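You operate a simulated robot arm through the tools that you are given. There is no shell and no other tool.

Carry out the task below with a simulated robot arm. There is one attempt and no reset: what you move stays moved.

JOB
Mix the vial with the yellow band in the yellow rack at low speed until its tablet is gone.
Fine: stand it back in its well, turn the mixer off and rest the yellow bung from the black block on it; leave the other vials. Set down upright: what you pick out.

Only the result counts: the job must be done as asked and must still hold three seconds after the hand-in. Knocking over, shifting, dropping, spilling or breaking anything else fails it.

ROBOT AND FRAMES
A 7-joint arm with a two-finger gripper, fixed in place. Base frame: the origin is at the foot of the arm, x ahead of it, y to its left, z up; the work surface is at about z = 800. Units: mm, degrees, N and s.
With the tool pointing down near the work surface it reaches from about 300 to 740 mm from the base axis. Its first joint turns from -166.0 to 166.0 degrees. Payload 2.94 kg.
The TCP is the grasp point between the finger pads, 30 mm short of the fingertips. In the tool frame z runs along the fingers and y along their closing line. The gripper opens to 138 mm. The gripper's body begins 109 mm behind the TCP.
Orientation is that of the tool frame in the base frame, as a unit quaternion [x, y, z, w]. With the fingers straight down and closing along the base's y, the tool's x points along the base's -x, its y along +y and its z along -z.

CONTROLS
- The arm moves only by the tool send_rows. Its arguments are lists of equal length, an entry for each row: "turn": the turn, a rotation vector about the tool's x, y, z in degrees, a list of three; "xyz": the shift along the tool's x, y, z in cm, a list of three; "grip": the closure, from 0 (fully open) to 1 (shut). In form: {"turn": [[ax, ay, az], ...], "xyz": [[tx, ty, tz], ...], "grip": [grip, ...]}. A call has 1 to 20 rows; each row is the pose to reach, as a shift and turn from the pose commanded when the call began, along the tool's axes at that moment. A row lasts 0.2 s, in which the tool goes at most 50 mm and 8.6 degrees; a call with a longer step from one row to the next is refused whole, and so is a gripper value outside its range. Where a pose cannot be reached the arm comes as near as it can. A force on the tool above 40 N (or 10 N above the force at the start of the call, whichever is more), or a blocked arm, ends the call early, and 0.2 s more pass. Each finger halts on what it meets, pressing with about 24 N; the grip force reading is that of the motor and also rises with nothing between the fingers. The clock runs only during rows and for 0.2 s after the last one: add rows that repeat a pose to give the fingers time. It gives the time, the measured TCP pose, the force on the tool (base axes), the opening and the grip force at its end, in the units of the frame above (readings bear some noise), with the torque about the TCP (base axes, N m) and any sound that the robot's microphone picked up.
- Cameras (640 x 400 px; columns grow to the right, rows downward): "scene" is fixed at [47.1, -649.1, 1422.8]; the picture's right is [0.45, -0.89, 0.00], its down [-0.71, -0.36, -0.60] and it looks along [0.54, 0.27, -0.80] (base axes); focal length 300 px, centre (320, 200). "wrist" rides on the gripper at [71, 19, -146] in the tool frame; the picture's right is [-0.26, 0.96, 0.00], its down [-0.85, -0.23, -0.48] and it looks along [-0.46, -0.12, 0.88] (tool axes); focal length 280 px, centre (320, 200). There is no depth. A picture from a camera that has moved, and an enlarged one, comes with that camera's place and axes in the base frame and with its lens. The place of the scene camera against the robot may be out by one fixed shift of up to 12 mm in any direction.
- camera(camera): a new picture of that camera. No time passes.
- lift_body(by): slides the trunk up (or, below 0, down) by that many mm; the arm rides with it, the base frame stays. It gives what a move gives, with no picture.
- zoom(camera, box): a new picture of the part [left, top, right, bottom] of that camera's present view, enlarged. No time passes.
- finish_job(): hands the job in; it is judged then, once.

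Places have to be worked out from the pictures, the camera data and where the tool is seen. Open the gripper and draw the arm clear of the work before you hand the job in, unless the task says otherwise.

The tools are called after "Request:" as a command line: name --argument value ..., lists and objects as JSON in quotes. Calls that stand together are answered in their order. send_rows: Moves the arm, as the interface text tells. Its arguments: {"type":"object","properties":{"turn":{"type":"array","items":{"type":"array","items":{"type":"number"}}},"xyz":{"type":"array","items":{"type":"array","items":{"type":"number"}}},"grip":{"type":"array","items":{"type":"number"}}},"required":["turn","xyz","grip"]} The other tools are called the same way: lift_body (by) slides the trunk up or down; camera (camera) takes a picture; zoom (camera, box) takes an enlarged picture of a part of a camera's view; finish_job () hands the job in.

At the start:

```text
time: 0.0
ee_pos: [210.5, -467.4, 1169.7]
tool_rot: [0.0, 1.0, 0.0, 0.001]
contact_force: [0.2, -0.3, 0.2]
torque: [0.01, 0.01, -0.01]
gripper_width: 138.0
finger_force: 0.0
trunk travel left (down, up): [-425.0, 29.0]
```

scene: 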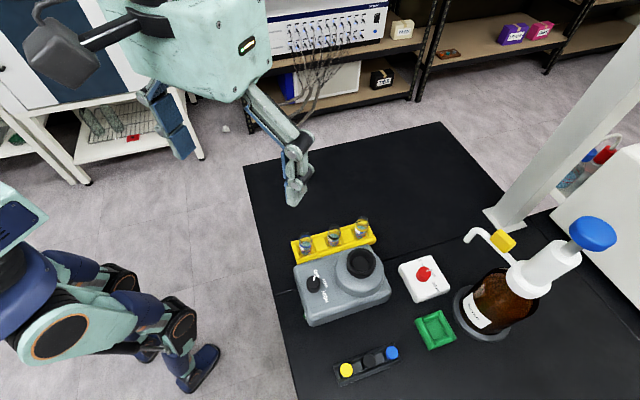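
wrist: 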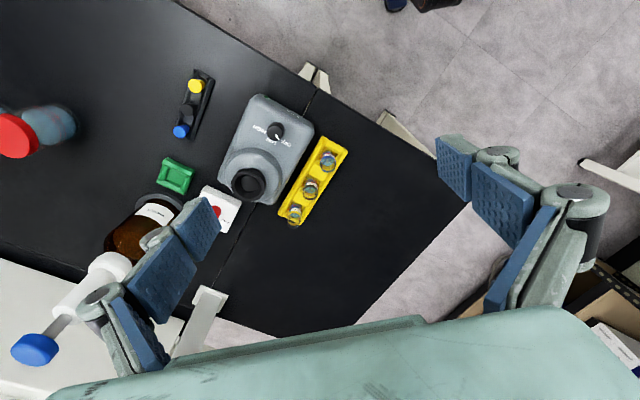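

I start by looking closer at the rack, the mixer and the bung block before moving anything.

Request:
zoom --camera "scene" --box '[270, 200, 430, 300]'

Request:
zoom --camera "scene" --box '[280, 260, 440, 360]'

Request:
zoom --camera "scene" --box '[320, 300, 480, 400]'

Request:
zoom --camera "wrist" --box '[200, 80, 360, 240]'

```text
4.00 times, centred on (350, 250) of scene
camera zoom: at [47.1, -649.1, 1422.8], right [0.45, -0.89, 0.0], down [-0.71, -0.36, -0.6], along [0.54, 0.27, -0.8], focal length 1199 px, centre (200, 0)
```

zoom: 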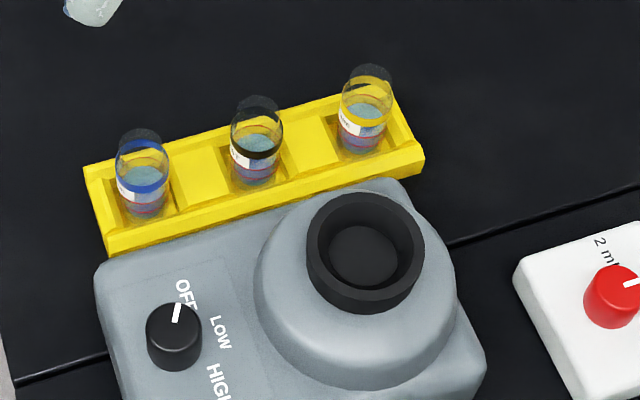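

```text
4.00 times, centred on (360, 310) of scene
camera zoom: at [47.1, -649.1, 1422.8], right [0.45, -0.89, 0.0], down [-0.71, -0.36, -0.6], along [0.54, 0.27, -0.8], focal length 1199 px, centre (160, -240)
```

zoom: 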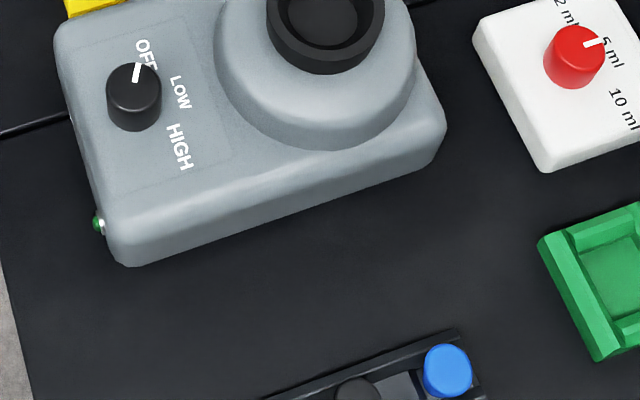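

```text
4.00 times, centred on (400, 350) of scene
camera zoom: at [47.1, -649.1, 1422.8], right [0.45, -0.89, 0.0], down [-0.71, -0.36, -0.6], along [0.54, 0.27, -0.8], focal length 1199 px, centre (0, -400)
```

zoom: 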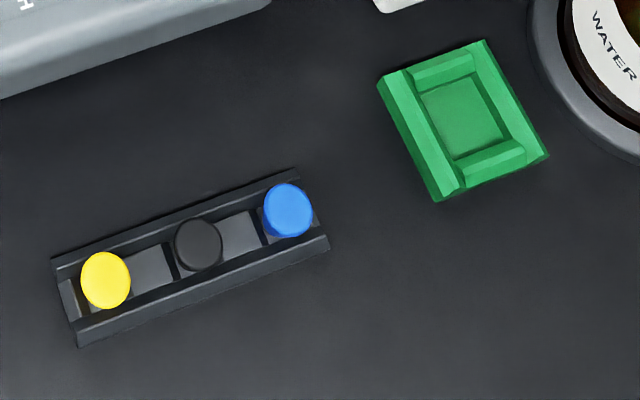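

```text
2.50 times, centred on (280, 160) of wrist
camera zoom: at [139.9, -447.8, 1317.5], right [0.26, 0.96, 0.0], down [0.85, -0.23, 0.48], along [0.46, -0.12, -0.88], focal length 701 px, centre (420, 300)
```

zoom: 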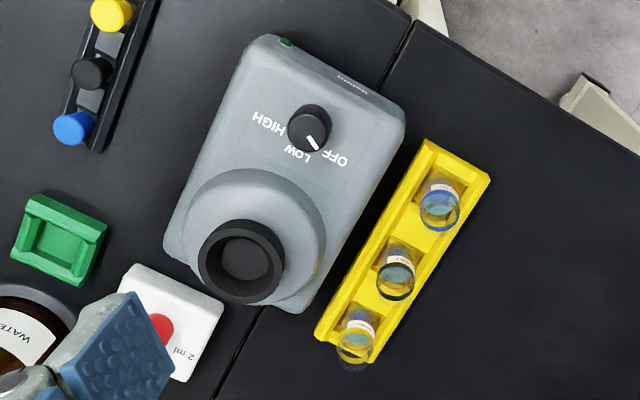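

The rack's yellow-banded vial seems to be near (405, -567), mixer cup near (313, -605), knob near (237, -544), yellow bung near (137, -655). I move the wrist camera closer over the rack and mixer, staying high, to measure more precisely.

Request:
send_rows --turn '[[0, 0, 0], [0, 0, 0], [0, 0, 0], [0, 0, 0], [0, 0, 0], [0, 0, 0], [0, 0, 0]]' --xyz '[[-2, -1.3, 2.8], [-4, -2.6, 5.6], [-6, -3.9, 8.4], [-8, -5.2, 11.2], [-10, -6.5, 14], [-12.1, -7.9, 16.9], [-12.1, -7.9, 16.9]]' --grip '[0, 0, 0, 0, 0, 0, 0]'

Request:
camera --camera "wrist"

Request:
camera --camera "scene"

```text
time: 1.6
ee_pos: [331.8, -545.1, 1003.0]
tool_rot: [-0.001, 1.0, 0.0, -0.001]
contact_force: [-0.2, 0.5, -0.5]
torque: [0.04, 0.01, -0.02]
gripper_width: 137.9
finger_force: 0.0
trunk travel left (down, up): [-425.0, 29.0]
```

```text
taken
camera wrist: at [260.6, -526.2, 1149.3], right [0.26, 0.96, 0.0], down [0.85, -0.23, 0.48], along [0.46, -0.12, -0.88], focal length 280 px, centre (320, 200)
```

wrist: 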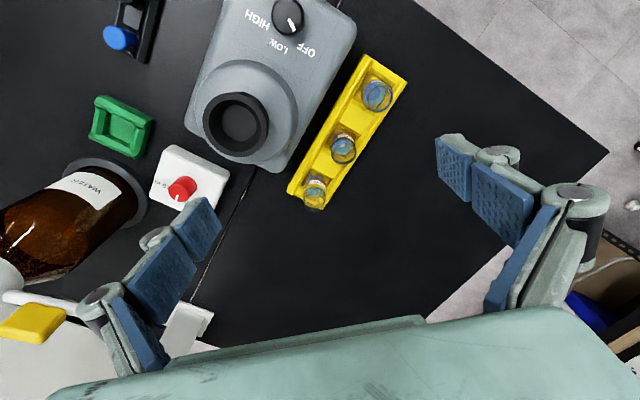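

```text
taken
```

scene: 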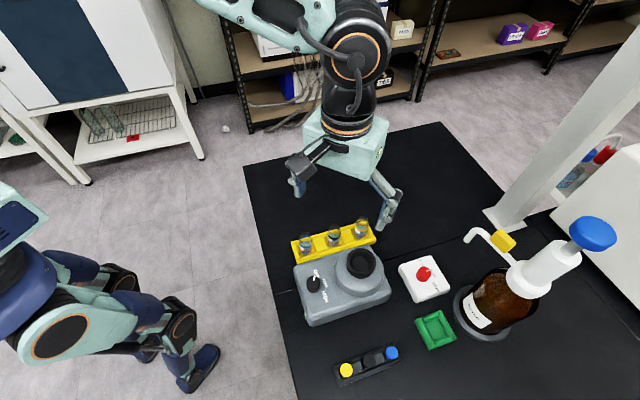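

The move went as planned; I zoom into the wrist view to measure the vials, cup and knob.

Request:
zoom --camera "wrist" --box '[270, 40, 430, 220]'

Request:
zoom --camera "wrist" --box '[170, 0, 370, 180]'

Request:
zoom --camera "scene" --box '[340, 205, 390, 245]'

```text
2.22 times, centred on (350, 130) of wrist
camera zoom: at [260.6, -526.2, 1149.3], right [0.26, 0.96, 0.0], down [0.85, -0.23, 0.48], along [0.46, -0.12, -0.88], focal length 623 px, centre (253, 356)
```

zoom: 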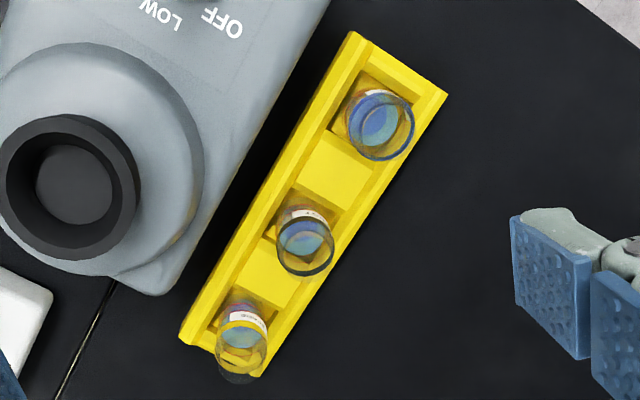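

```text
2.22 times, centred on (270, 90) of wrist
camera zoom: at [260.6, -526.2, 1149.3], right [0.26, 0.96, 0.0], down [0.85, -0.23, 0.48], along [0.46, -0.12, -0.88], focal length 623 px, centre (431, 444)
```

zoom: 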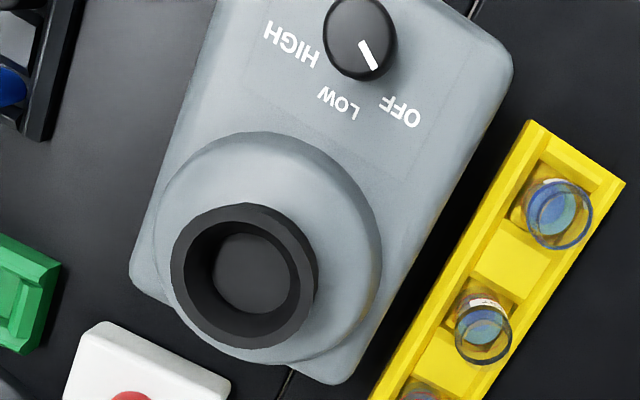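

```text
10.00 times, centred on (365, 225) of scene
camera zoom: at [47.1, -649.1, 1422.8], right [0.45, -0.89, 0.0], down [-0.71, -0.36, -0.6], along [0.54, 0.27, -0.8], focal length 2997 px, centre (-130, -50)
```

zoom: 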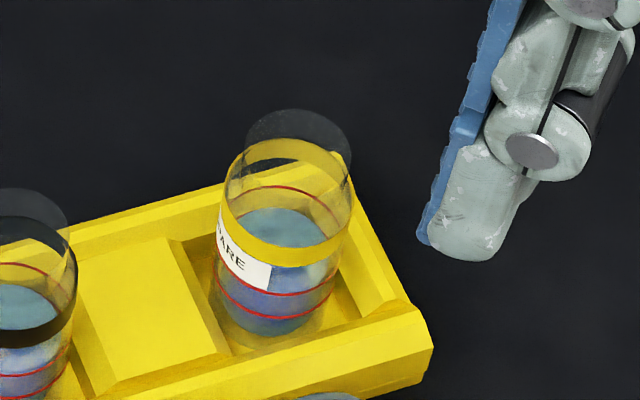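

I zoom tighter on each item in the wrist view for better pixel estimates.

Request:
zoom --camera "wrist" --box '[285, 160, 345, 220]'

Request:
zoom --camera "wrist" --box '[315, 110, 375, 170]'

Request:
zoom --camera "wrist" --box '[190, 70, 290, 170]'

Request:
zoom --camera "scene" --box '[300, 210, 380, 260]'

```text
6.67 times, centred on (315, 190) of wrist
camera zoom: at [260.6, -526.2, 1149.3], right [0.26, 0.96, 0.0], down [0.85, -0.23, 0.48], along [0.46, -0.12, -0.88], focal length 1869 px, centre (353, 267)
```

zoom: 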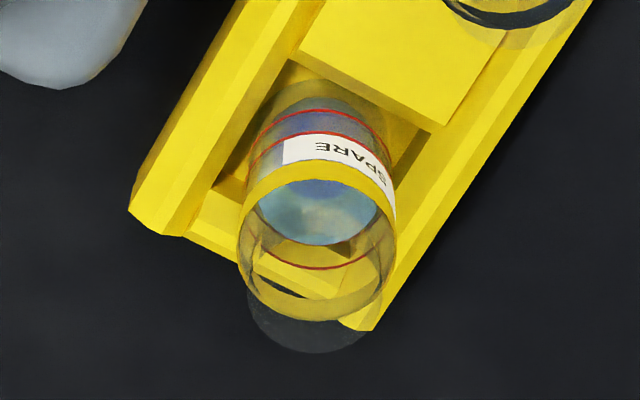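

```text
6.67 times, centred on (345, 140) of wrist
camera zoom: at [260.6, -526.2, 1149.3], right [0.26, 0.96, 0.0], down [0.85, -0.23, 0.48], along [0.46, -0.12, -0.88], focal length 1869 px, centre (153, 600)
```

zoom: 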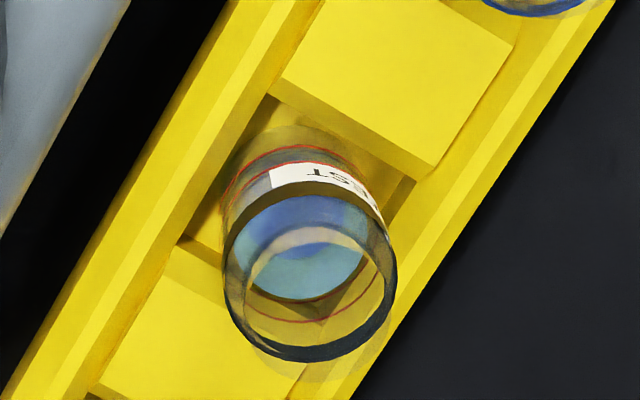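

```text
4.00 times, centred on (240, 120) of wrist
camera zoom: at [260.6, -526.2, 1149.3], right [0.26, 0.96, 0.0], down [0.85, -0.23, 0.48], along [0.46, -0.12, -0.88], focal length 1122 px, centre (640, 520)
```

zoom: 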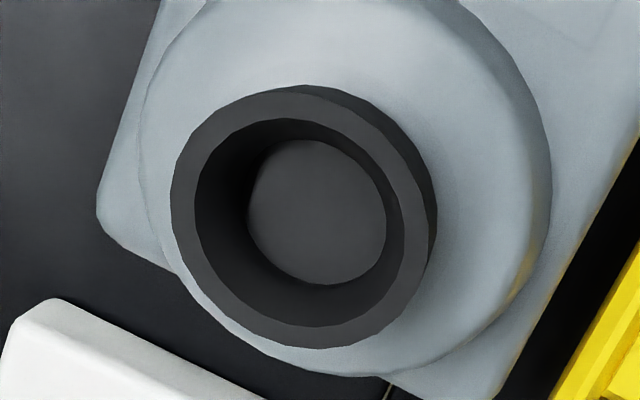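

```text
8.00 times, centred on (340, 235) of scene
camera zoom: at [47.1, -649.1, 1422.8], right [0.45, -0.89, 0.0], down [-0.71, -0.36, -0.6], along [0.54, 0.27, -0.8], focal length 2397 px, centre (160, -80)
```

zoom: 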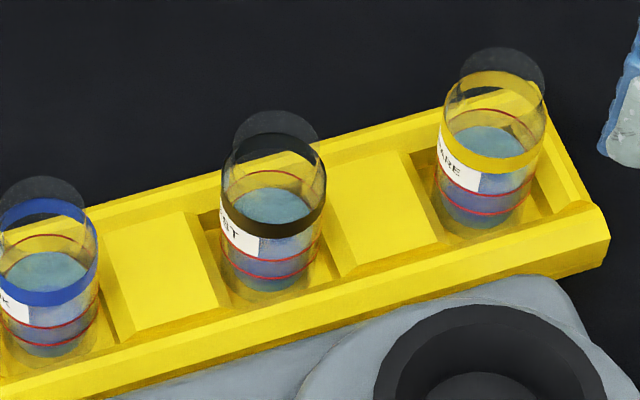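

The yellow vial's body comes out around 28 mm wide near (408, -572), spacing to the black one about 64 mm along a 45° rack. I move the camera sideways for a second view to triangulate heights.

Request:
send_rows --turn '[[0, 0, 0], [0, 0, 0], [0, 0, 0], [0, 0, 0], [0, 0, 0]]' --xyz '[[-2.5, 1.6, 0], [-5, 3.2, 0], [-7.5, 4.9, 0], [-9.9, 6.5, 0], [-9.9, 6.5, 0]]' --grip '[0, 0, 0, 0, 0]'

Request:
camera --camera "wrist"

```text
time: 2.8
ee_pos: [430.4, -477.7, 1002.0]
tool_rot: [0.0, 1.0, 0.0, -0.001]
contact_force: [-0.6, -0.1, -0.4]
torque: [0.01, 0.04, 0.03]
gripper_width: 137.9
finger_force: 0.1
trunk travel left (down, up): [-425.0, 29.0]
```

```text
taken
camera wrist: at [360.0, -460.9, 1148.6], right [0.26, 0.96, 0.0], down [0.85, -0.23, 0.48], along [0.46, -0.13, -0.88], focal length 280 px, centre (320, 200)
```

wrist: 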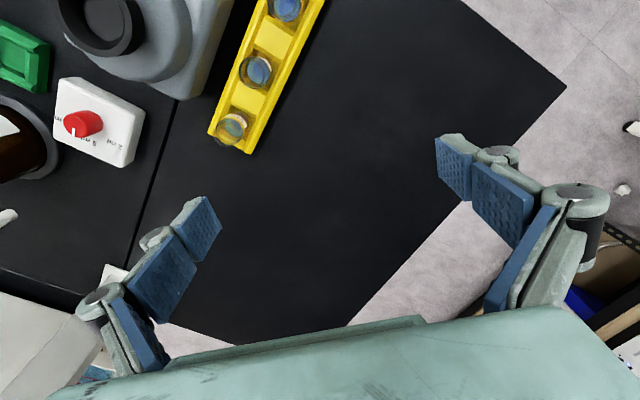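

Second viewpoint reached; I zoom in on the vial, the rack and the cup here.

Request:
zoom --camera "wrist" --box '[200, 95, 270, 165]'

Request:
zoom --camera "wrist" --box '[220, 35, 290, 105]'

Request:
zoom --camera "wrist" --box '[40, 0, 220, 110]'

```text
5.71 times, centred on (235, 130) of wrist
camera zoom: at [360.0, -460.9, 1148.6], right [0.26, 0.96, 0.0], down [0.85, -0.23, 0.48], along [0.46, -0.13, -0.88], focal length 1602 px, centre (806, 600)
```

zoom: 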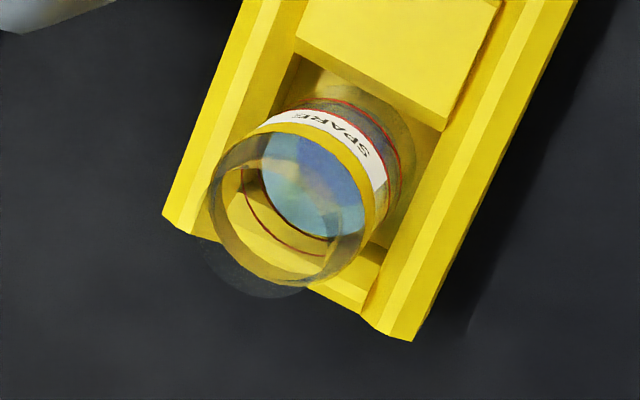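

```text
5.71 times, centred on (255, 70) of wrist
camera zoom: at [360.0, -460.9, 1148.6], right [0.26, 0.96, 0.0], down [0.85, -0.23, 0.48], along [0.46, -0.13, -0.88], focal length 1602 px, centre (691, 943)
```

zoom: 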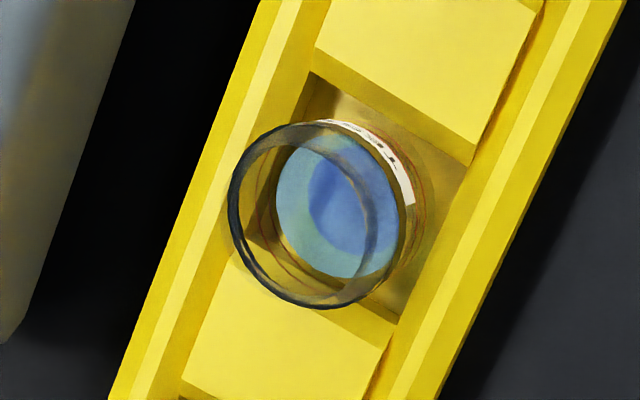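

```text
3.56 times, centred on (130, 55) of wrist
camera zoom: at [360.0, -460.9, 1148.6], right [0.26, 0.96, 0.0], down [0.85, -0.23, 0.48], along [0.46, -0.13, -0.88], focal length 997 px, centre (996, 716)
```

zoom: 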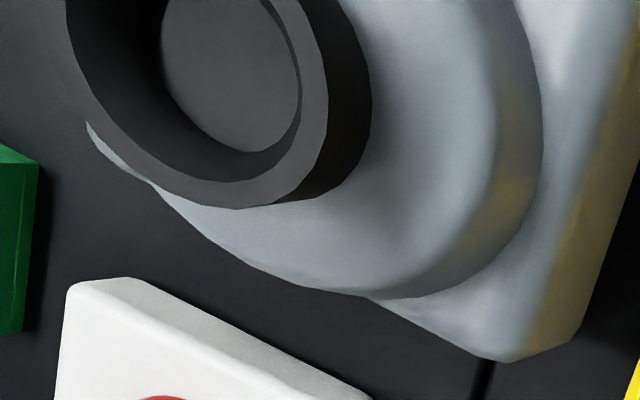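

Triangulating gives the yellow band centre at about (411, -574, 849), rack block tops near z = 818; the cup seems quite high (z ≈ 890). I go to a third viewpoint centred on the mixer to measure cup, knob and bung.

Request:
send_rows --turn '[[0, 0, 0], [0, 0, 0], [0, 0, 0], [0, 0, 0], [0, 0, 0], [0, 0, 0], [0, 0, 0]]' --xyz '[[3.3, -1.7, -0.9], [6.6, -3.4, -1.8], [9.9, -5.1, -2.6], [13.2, -6.8, -3.5], [16.5, -8.5, -4.3], [19.9, -10.1, -5.2], [19.9, -10.1, -5.2]]' --grip '[0, 0, 0, 0, 0, 0, 0]'

Request:
camera --camera "wrist"

Request:
zoom --camera "wrist" --box '[250, 110, 410, 210]'

Request:
zoom --camera "wrist" --box '[300, 70, 400, 150]'

Request:
zoom --camera "wrist" --box '[190, 20, 290, 100]'

```text
time: 4.4
ee_pos: [231.2, -582.4, 1053.7]
tool_rot: [-0.001, 1.0, 0.001, 0.001]
contact_force: [0.6, -0.4, 0.2]
torque: [0.0, 0.01, 0.0]
gripper_width: 137.8
finger_force: 0.2
trunk travel left (down, up): [-425.0, 29.0]
```

```text
taken
camera wrist: at [161.0, -563.0, 1201.2], right [0.26, 0.97, 0.0], down [0.85, -0.23, 0.48], along [0.46, -0.12, -0.88], focal length 280 px, centre (320, 200)
```

wrist: 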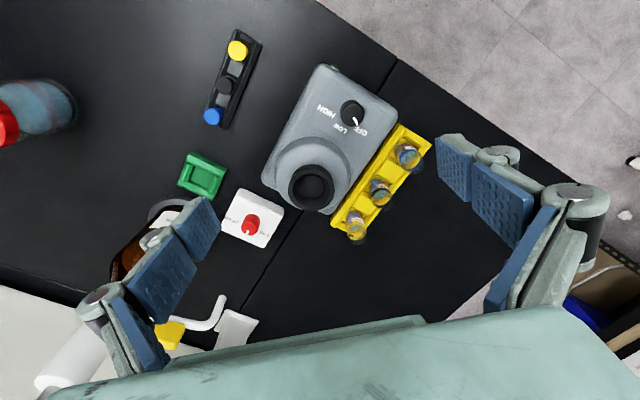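

```text
4.00 times, centred on (330, 160) of wrist
camera zoom: at [161.0, -563.0, 1201.2], right [0.26, 0.97, 0.0], down [0.85, -0.23, 0.48], along [0.46, -0.12, -0.88], focal length 1122 px, centre (280, 360)
```

zoom: 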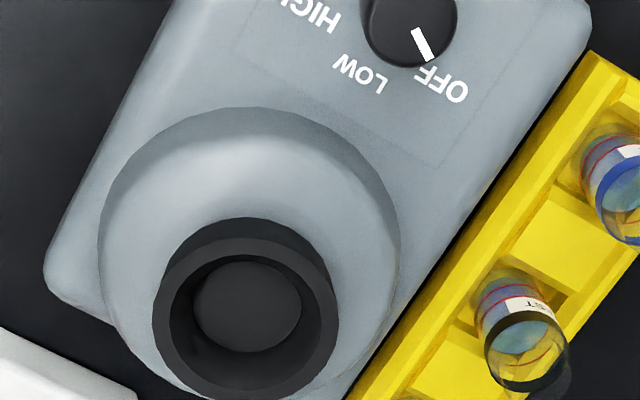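

```text
5.00 times, centred on (350, 110) of wrist
camera zoom: at [161.0, -563.0, 1201.2], right [0.26, 0.97, 0.0], down [0.85, -0.23, 0.48], along [0.46, -0.12, -0.88], focal length 1402 px, centre (170, 650)
```

zoom: 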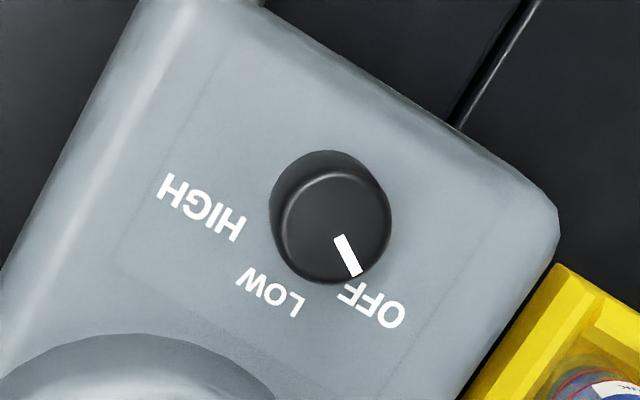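

```text
5.00 times, centred on (240, 60) of wrist
camera zoom: at [161.0, -563.0, 1201.2], right [0.26, 0.97, 0.0], down [0.85, -0.23, 0.48], along [0.46, -0.12, -0.88], focal length 1402 px, centre (720, 900)
```

zoom: 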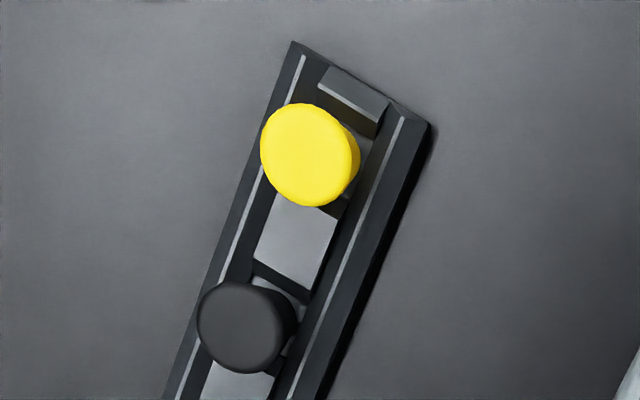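

Triangulation from the wrist views: cup floor ≈ (298.4, -609.8, 900), knob top ≈ (233.7, -544.5, 886) with 24 mm diameter on a deck at z ≈ 863, pointer at OFF; LOW is about 60° clockwise. I first go above the knob with the fingers narrowed to about 50 mm and check alignment.

Request:
send_rows --turn '[[0, 0, 0], [0, 0, 0], [0, 0, 0], [0, 0, 0], [0, 0, 0], [0, 0, 0], [0, 0, 0]]' --xyz '[[0, 1.3, 2.2], [-0.1, 2.6, 4.6], [-0.2, 3.79, 7.0], [-0.22, 3.79, 9.2], [-0.22, 3.79, 11.27], [-0.22, 3.79, 11.27], [-0.22, 3.79, 11.27]]' --grip '[0.64, 0.64, 0.64, 0.64, 0.64, 0.64, 0.64]'

Request:
camera --camera "wrist"

Request:
zoom --camera "scene" --box '[270, 200, 430, 330]'

```text
time: 6.0
ee_pos: [233.8, -544.3, 941.2]
tool_rot: [0.0, 1.0, 0.0, 0.001]
contact_force: [0.4, 0.8, 0.4]
torque: [-0.01, 0.01, 0.02]
gripper_width: 49.8
finger_force: 0.1
trunk travel left (down, up): [-425.0, 29.0]
```

```text
taken
camera wrist: at [162.9, -525.2, 1087.6], right [0.26, 0.96, 0.0], down [0.85, -0.23, 0.48], along [0.46, -0.12, -0.88], focal length 280 px, centre (320, 200)
```

wrist: 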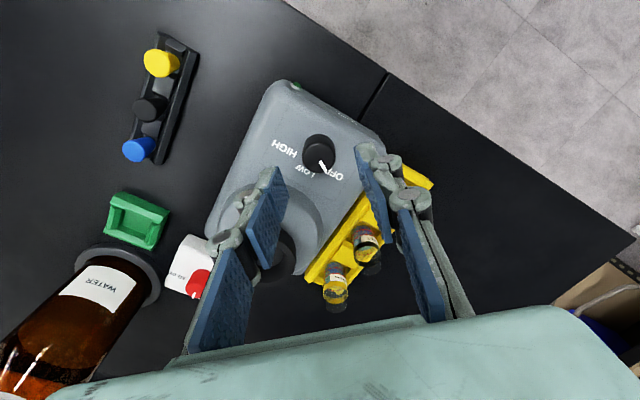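

```text
3.08 times, centred on (350, 265) of scene
camera zoom: at [47.1, -649.1, 1422.8], right [0.45, -0.89, 0.0], down [-0.71, -0.36, -0.6], along [0.54, 0.27, -0.8], focal length 922 px, centre (228, 0)
```

zoom: 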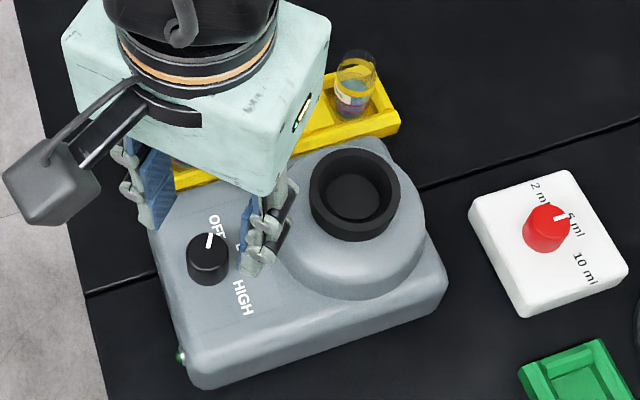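

The fingers bracket the knob; I zoom to verify the knob's centre against the fingers before descending.

Request:
zoom --camera "wrist" --box '[270, 110, 390, 200]'

Request:
zoom --camera "scene" --box '[290, 245, 350, 295]'

```text
4.44 times, centred on (330, 155) of wrist
camera zoom: at [162.9, -525.2, 1087.6], right [0.26, 0.96, 0.0], down [0.85, -0.23, 0.48], along [0.46, -0.12, -0.88], focal length 1246 px, centre (276, 400)
```

zoom: 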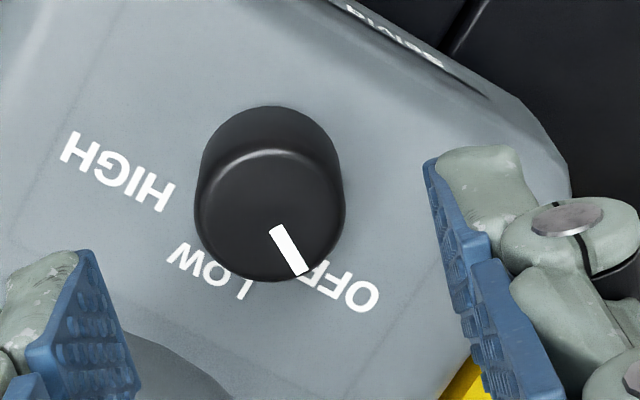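

```text
8.00 times, centred on (320, 270) of scene
camera zoom: at [47.1, -649.1, 1422.8], right [0.45, -0.89, 0.0], down [-0.71, -0.36, -0.6], along [0.54, 0.27, -0.8], focal length 2397 px, centre (320, -360)
```

zoom: 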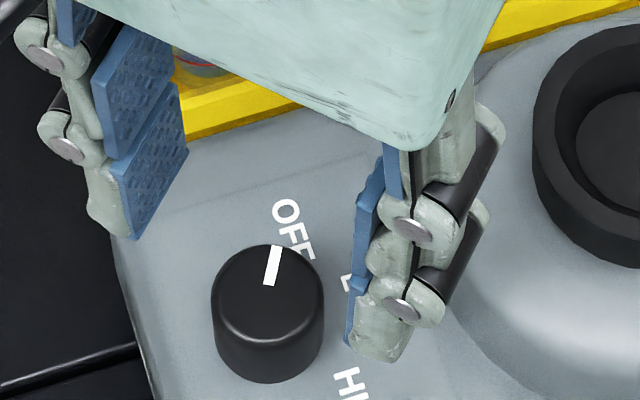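

The knob centre checks out at (233.8, -545). I lower to TCP z ≈ 900 (tips just above the deck) and close on the knob.

Request:
send_rows --turn '[[0, 0, 0], [0, 0, 0], [0, 0, 0], [0, 0, 0], [0, 0, 0], [0, 0, 0], [0, 0, 0], [0, 0, 0]]' --xyz '[[0, 0, 1.5], [0, -0.05, 3.0], [0, -0.05, 4.0], [0, -0.05, 4.0], [0, -0.05, 4.0], [0, -0.05, 4.0], [0, -0.05, 4.0], [0, -0.05, 4.0]]' --grip '[0.64, 0.64, 0.64, 0.64, 1, 1, 1, 1]'

Request:
zoom --camera "scene" --box '[280, 230, 370, 300]'

```text
time: 7.8
ee_pos: [233.8, -544.3, 901.2]
tool_rot: [0.0, 1.0, 0.0, 0.001]
contact_force: [-0.1, -0.7, 0.3]
torque: [-0.07, 0.03, -0.02]
gripper_width: 25.2
finger_force: 45.5
trunk travel left (down, up): [-425.0, 29.0]
```

```text
5.71 times, centred on (325, 265) of scene
camera zoom: at [47.1, -649.1, 1422.8], right [0.45, -0.89, 0.0], down [-0.71, -0.36, -0.6], along [0.54, 0.27, -0.8], focal length 1712 px, centre (291, -171)
```

zoom: 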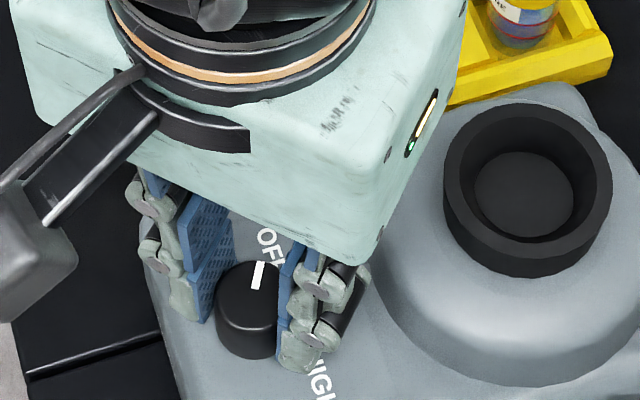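

The knob is gripped (opening 25 mm). I turn it 60° clockwise (tool +z) toward LOW.

Request:
send_rows --turn '[[0, 0, 6], [0, 0, 12], [0, 0, 18], [0, 0, 24], [0, 0, 30], [0, 0, 36], [0, 0, 42], [0, 0, 48], [0, 0, 54], [0, 0, 60], [0, 0, 60]]' --xyz '[[0, 0, 0], [0, 0, 0], [0, 0, 0], [0, 0, 0], [0, 0, 0], [0, 0, 0], [0, 0, 0], [0, 0, 0], [0, 0, 0], [0, 0, 0], [0, 0, 0]]' --grip '[1, 1, 1, 1, 1, 1, 1, 1, 1, 1, 1]'

Request:
zoom --camera "scene" --box '[280, 230, 370, 310]'

Request:
zoom --camera "wrist" --box '[260, 100, 380, 220]'

```text
time: 10.2
ee_pos: [234.5, -545.8, 901.7]
tool_rot: [0.501, 0.865, 0.0, 0.001]
contact_force: [-1.6, -11.4, 2.6]
torque: [-0.18, 0.19, 0.0]
gripper_width: 25.2
finger_force: 44.9
trunk travel left (down, up): [-425.0, 29.0]
```

```text
5.00 times, centred on (325, 270) of scene
camera zoom: at [47.1, -649.1, 1422.8], right [0.45, -0.89, 0.0], down [-0.71, -0.36, -0.6], along [0.54, 0.27, -0.8], focal length 1498 px, centre (295, -150)
```

zoom: 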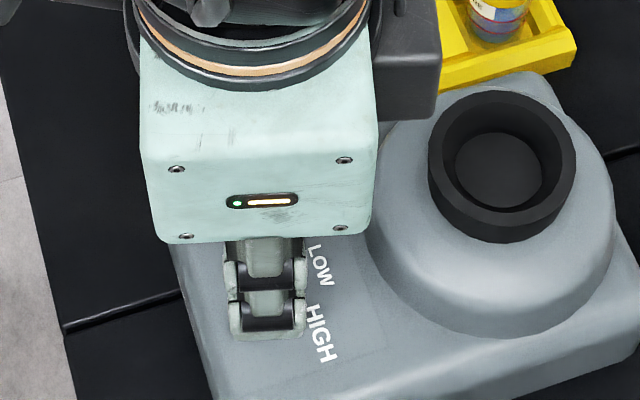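

```text
3.33 times, centred on (320, 160) of wrist
camera zoom: at [214.7, -474.8, 1047.7], right [0.97, 0.25, 0.0], down [0.22, -0.85, 0.48], along [0.12, -0.46, -0.88], focal length 935 px, centre (320, 333)
```

zoom: 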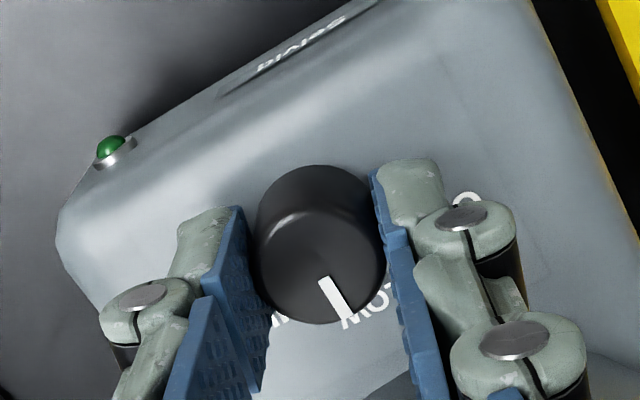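

The pointer now sits at about -50°, aligned with LOW. I open the fingers and rise clear, then check the knob.

Request:
send_rows --turn '[[0, 0, 0], [0, 0, 0], [0, 0, 0], [0, 0, 0], [0, 0, 0], [0, 0, 0], [0, 0, 0]]' --xyz '[[0, 0, 0], [0, 0, 0], [0, 0, 0], [0, 0, -2.5], [0, 0, -5], [0, 0, -8], [0, 0, -8]]' --grip '[0.64, 0.64, 0.64, 0.64, 0.64, 0.64, 0.64]'

Request:
camera --camera "wrist"

Request:
zoom --camera "wrist" --box '[260, 80, 380, 200]'

Request:
zoom --camera "scene" --box '[280, 200, 400, 320]'

```text
time: 11.8
ee_pos: [234.4, -544.4, 982.1]
tool_rot: [0.5, 0.866, 0.0, 0.0]
contact_force: [-0.2, -0.2, 0.4]
torque: [-0.01, -0.01, 0.03]
gripper_width: 49.5
finger_force: 0.2
trunk travel left (down, up): [-425.0, 29.0]
```

```text
taken
camera wrist: at [215.3, -474.1, 1128.4], right [0.97, 0.26, 0.0], down [0.22, -0.85, 0.48], along [0.12, -0.46, -0.88], focal length 280 px, centre (320, 200)
```

wrist: 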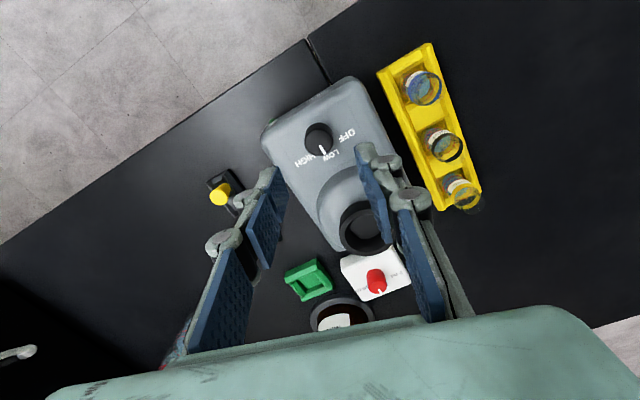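

```text
3.33 times, centred on (320, 140) of wrist
camera zoom: at [215.3, -474.1, 1128.4], right [0.97, 0.26, 0.0], down [0.22, -0.85, 0.48], along [0.12, -0.46, -0.88], focal length 935 px, centre (320, 400)
```

zoom: 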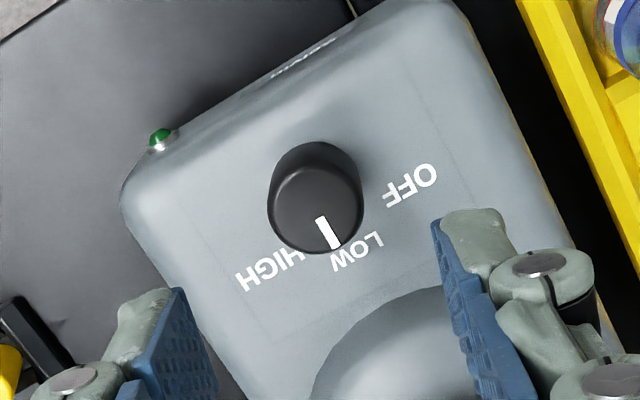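

```text
3.33 times, centred on (340, 260) of scene
camera zoom: at [47.1, -649.1, 1422.8], right [0.45, -0.89, 0.0], down [-0.71, -0.36, -0.6], along [0.54, 0.27, -0.8], focal length 999 px, centre (253, 0)
```

zoom: 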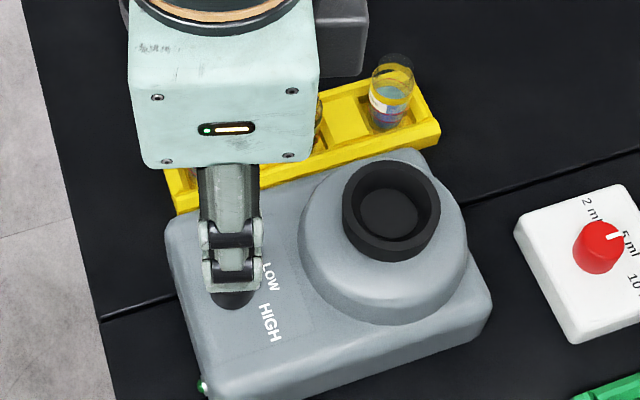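

The knob holds at LOW. Next I move above the yellow-banded vial, yawing so the fingers close along the rack line (between vials), staying high with tips at about z = 950.

Request:
send_rows --turn '[[0, 0, -8.08], [0, 0, -16.15], [0, 0, -24.23], [0, 0, -32.31], [0, 0, -40.38], [0, 0, -48.46], [0, 0, -56.54], [0, 0, -64.62], [0, 0, -72.69], [0, 0, -80.77], [0, 0, -88.85], [0, 0, -96.92], [0, 0, -105], [0, 0, -105], [0, 0, -105]]' --xyz '[[-0.877, 1.067, 0], [-1.754, 2.134, 0], [-2.631, 3.201, 0], [-3.508, 4.268, 0], [-4.385, 5.335, 0], [-5.262, 6.402, 0], [-6.139, 7.469, 0], [-7.016, 8.536, 0], [-7.893, 9.603, 0], [-8.77, 10.67, 0], [-9.647, 11.737, 0], [-10.524, 12.804, 0], [-11.4, 13.87, 0], [-11.4, 13.87, 0], [-11.4, 13.87, 0]]' --grip '[0.64, 0.64, 0.64, 0.64, 0.64, 0.64, 0.64, 0.64, 0.64, 0.64, 0.64, 0.64, 0.64, 0.64, 0.64]'

Request:
camera --camera "wrist"

Request:
camera --camera "scene"

```text
time: 15.0
ee_pos: [410.4, -573.3, 981.3]
tool_rot: [-0.382, 0.924, 0.0, -0.001]
contact_force: [1.0, -0.1, 0.1]
torque: [0.0, 0.02, 0.01]
gripper_width: 49.5
finger_force: 0.1
trunk travel left (down, up): [-425.0, 29.0]
```

```text
taken
camera wrist: at [347.0, -610.7, 1127.5], right [-0.5, 0.87, 0.0], down [0.76, 0.44, 0.48], along [0.41, 0.24, -0.88], focal length 280 px, centre (320, 200)
```

wrist: 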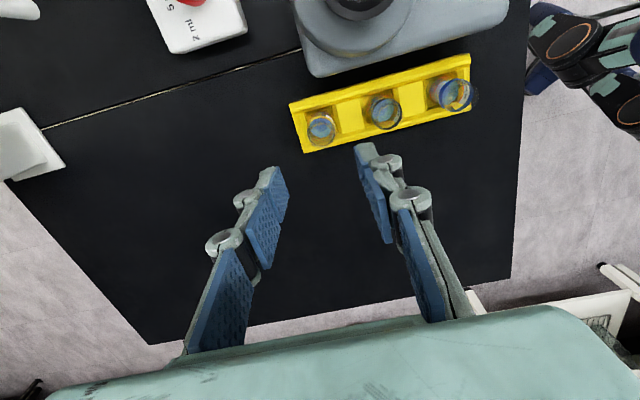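

```text
taken
```

scene: 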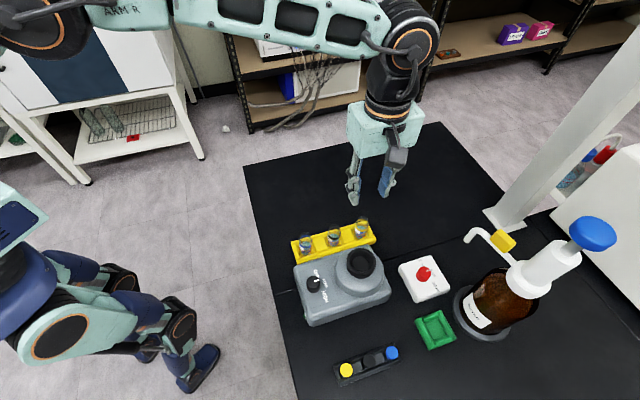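

I'm above the rack; zoom to refine the vial's centre from this viewpoint.

Request:
zoom --camera "wrist" --box '[280, 80, 380, 180]'

Request:
zoom --camera "wrist" --box '[290, 100, 350, 150]'

```text
4.00 times, centred on (330, 130) of wrist
camera zoom: at [347.0, -610.7, 1127.5], right [-0.5, 0.87, 0.0], down [0.76, 0.44, 0.48], along [0.41, 0.24, -0.88], focal length 1122 px, centre (280, 480)
```

zoom: 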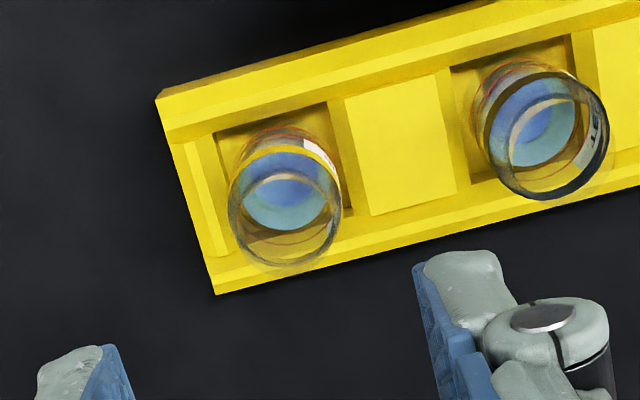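

```text
8.00 times, centred on (320, 125) of wrist
camera zoom: at [347.0, -610.7, 1127.5], right [-0.5, 0.87, 0.0], down [0.76, 0.44, 0.48], along [0.41, 0.24, -0.88], focal length 2243 px, centre (320, 800)
```

zoom: 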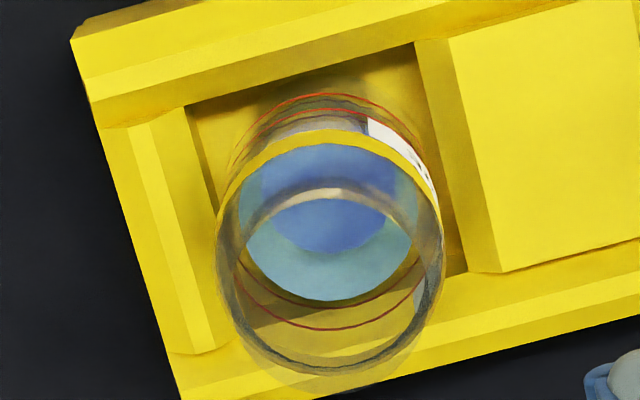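

Vial axis confirmed at about (410, -573.4), directly under the TCP. I descend to just above the vial's mouth and check alignment from the scene camera.

Request:
send_rows --turn '[[0, 0, 0], [0, 0, 0], [0, 0, 0], [0, 0, 0], [0, 0, 0]]' --xyz '[[0, 0, 2], [0, 0, 4], [0, 0, 6], [0, 0, 7.2], [0, 0, 7.2]]' --grip '[0.64, 0.64, 0.64, 0.64, 0.64]'

Request:
zoom --camera "scene" --box '[310, 180, 410, 260]'

Request:
camera --camera "wrist"

```text
time: 16.2
ee_pos: [411.1, -573.4, 910.3]
tool_rot: [-0.382, 0.924, 0.0, 0.0]
contact_force: [-1.1, 1.0, 1.0]
torque: [-0.01, 0.04, 0.02]
gripper_width: 49.8
finger_force: 0.0
trunk travel left (down, up): [-425.0, 29.0]
```

```text
5.00 times, centred on (360, 220) of scene
camera zoom: at [47.1, -649.1, 1422.8], right [0.45, -0.89, 0.0], down [-0.71, -0.36, -0.6], along [0.54, 0.27, -0.8], focal length 1498 px, centre (120, 100)
```

zoom: 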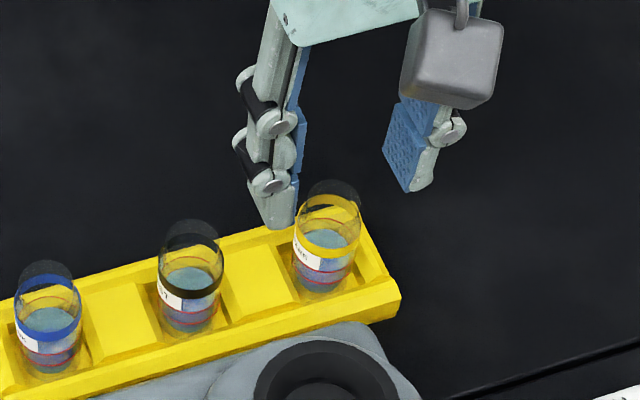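

```text
taken
camera wrist: at [346.9, -610.7, 1055.8], right [-0.5, 0.87, 0.0], down [0.76, 0.44, 0.48], along [0.41, 0.24, -0.88], focal length 280 px, centre (320, 200)
```

wrist: 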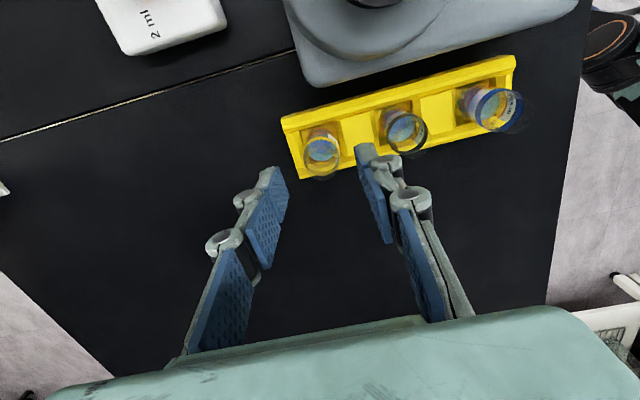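

Alignment is good: the vial sits midway between the fingers and the black vial is outside. I lower to TCP z ≈ 863 and close on the vial.

Request:
send_rows --turn '[[0, 0, 0], [0, 0, 0], [0, 0, 0], [0, 0, 0], [0, 0, 0], [0, 0, 0], [0, 0, 0], [0, 0, 0], [0, 0, 0]]' --xyz '[[0, 0, 1.2], [0, 0, 2.4], [0, 0, 3.6], [0, 0, 4.65], [0, 0, 4.65], [0, 0, 4.65], [0, 0, 4.65], [0, 0, 4.65], [0, 0, 4.65]]' --grip '[0.64, 0.64, 0.64, 0.64, 0.64, 0.75, 0.9, 1, 1]'

Request:
zoom --camera "scene" --box '[310, 180, 410, 260]'

Request:
camera --camera "wrist"

```text
time: 18.2
ee_pos: [410.8, -574.5, 862.6]
tool_rot: [-0.383, 0.924, 0.0, 0.0]
contact_force: [-0.2, -0.9, -0.2]
torque: [0.04, -0.01, -0.02]
gripper_width: 26.6
finger_force: 24.5
trunk travel left (down, up): [-425.0, 29.0]
```

```text
5.00 times, centred on (360, 220) of scene
camera zoom: at [47.1, -649.1, 1422.8], right [0.45, -0.89, 0.0], down [-0.71, -0.36, -0.6], along [0.54, 0.27, -0.8], focal length 1498 px, centre (120, 100)
```

zoom: 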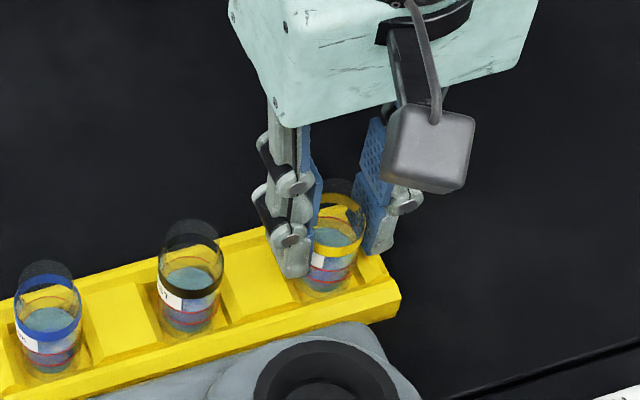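

```text
taken
camera wrist: at [347.3, -611.0, 1009.5], right [-0.5, 0.87, 0.0], down [0.76, 0.44, 0.48], along [0.41, 0.24, -0.88], focal length 280 px, centre (320, 200)
```

wrist: 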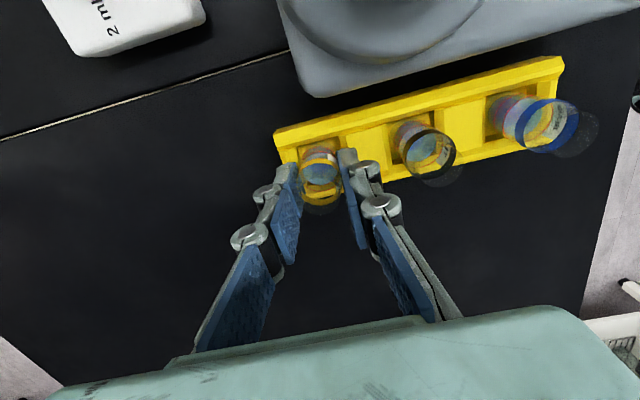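

The vial is gripped (26.6 mm, 24.5 N). I lift it straight up 135 mm, slowly.

Request:
send_rows --turn '[[0, 0, 0], [0, 0, 0], [0, 0, 0], [0, 0, 0], [0, 0, 0], [0, 0, 0], [0, 0, 0], [0, 0, 0], [0, 0, 0], [0, 0, 0], [0, 0, 0], [0, 0, 0]]' --xyz '[[0, 0, -0.5], [0, 0, -1.2], [0, 0, -2.2], [0, 0, -3.5], [0, 0, -5], [0, 0, -6.7], [0, 0, -8.4], [0, 0, -10.1], [0, 0, -11.6], [0, 0, -12.8], [0, 0, -13.5], [0, 0, -13.5]]' --grip '[1, 1, 1, 1, 1, 1, 1, 1, 1, 1, 1, 1]'

Request:
zoom --camera "scene" --box '[310, 150, 430, 260]'

Request:
zoom --camera "wrist" --box '[260, 120, 400, 260]'

```text
time: 20.8
ee_pos: [412.5, -573.9, 998.5]
tool_rot: [-0.383, 0.924, 0.0, 0.0]
contact_force: [-0.3, -0.5, -0.1]
torque: [0.01, 0.01, 0.01]
gripper_width: 26.4
finger_force: 23.7
trunk travel left (down, up): [-425.0, 29.0]
```

```text
3.64 times, centred on (370, 205) of scene
camera zoom: at [47.1, -649.1, 1422.8], right [0.45, -0.89, 0.0], down [-0.71, -0.36, -0.6], along [0.54, 0.27, -0.8], focal length 1090 px, centre (138, 182)
```

zoom: 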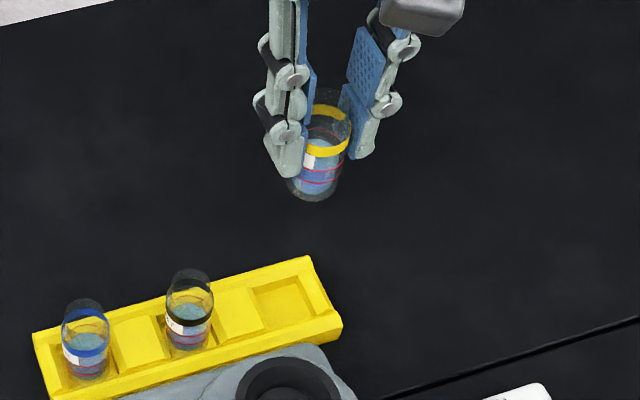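

```text
2.86 times, centred on (330, 190) of wrist
camera zoom: at [347.7, -610.6, 1144.0], right [-0.5, 0.87, 0.0], down [0.76, 0.44, 0.48], along [0.41, 0.24, -0.88], focal length 801 px, centre (291, 229)
```

zoom: 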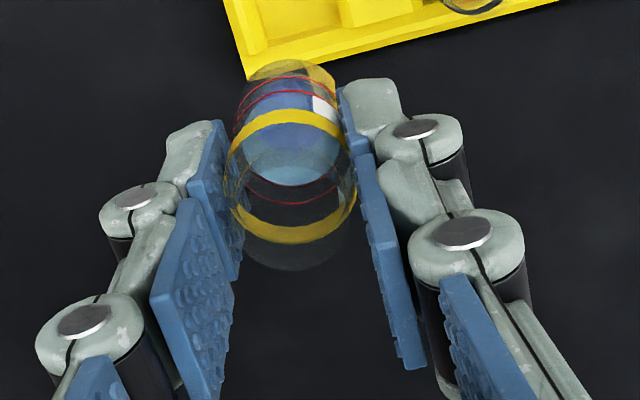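

The vial is up and upright. I zoom to see the tablet and the vial's bottom relative to the fingers.

Request:
zoom --camera "scene" --box '[340, 165, 385, 210]'

Request:
zoom --camera "wrist" --box '[290, 130, 360, 200]'

```text
8.89 times, centred on (362, 188) of scene
camera zoom: at [47.1, -649.1, 1422.8], right [0.45, -0.89, 0.0], down [-0.71, -0.36, -0.6], along [0.54, 0.27, -0.8], focal length 2664 px, centre (-58, 311)
```

zoom: 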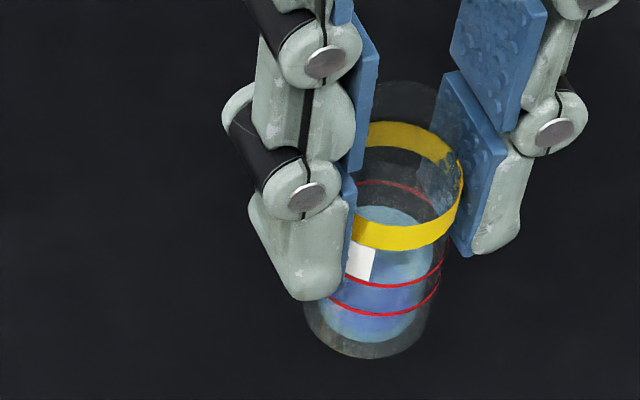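

```text
5.71 times, centred on (325, 165) of wrist
camera zoom: at [347.7, -610.6, 1144.0], right [-0.5, 0.87, 0.0], down [0.76, 0.44, 0.48], along [0.41, 0.24, -0.88], focal length 1602 px, centre (291, 400)
```

zoom: 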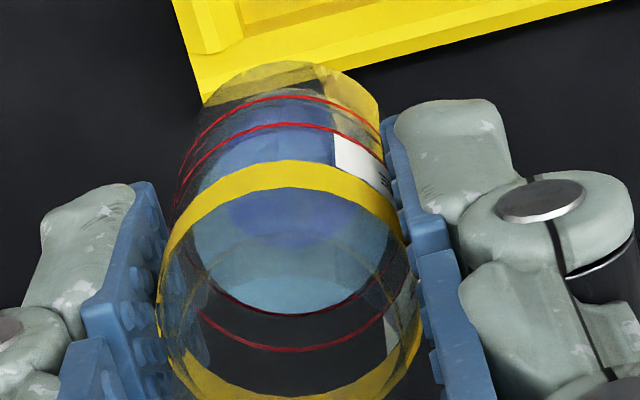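

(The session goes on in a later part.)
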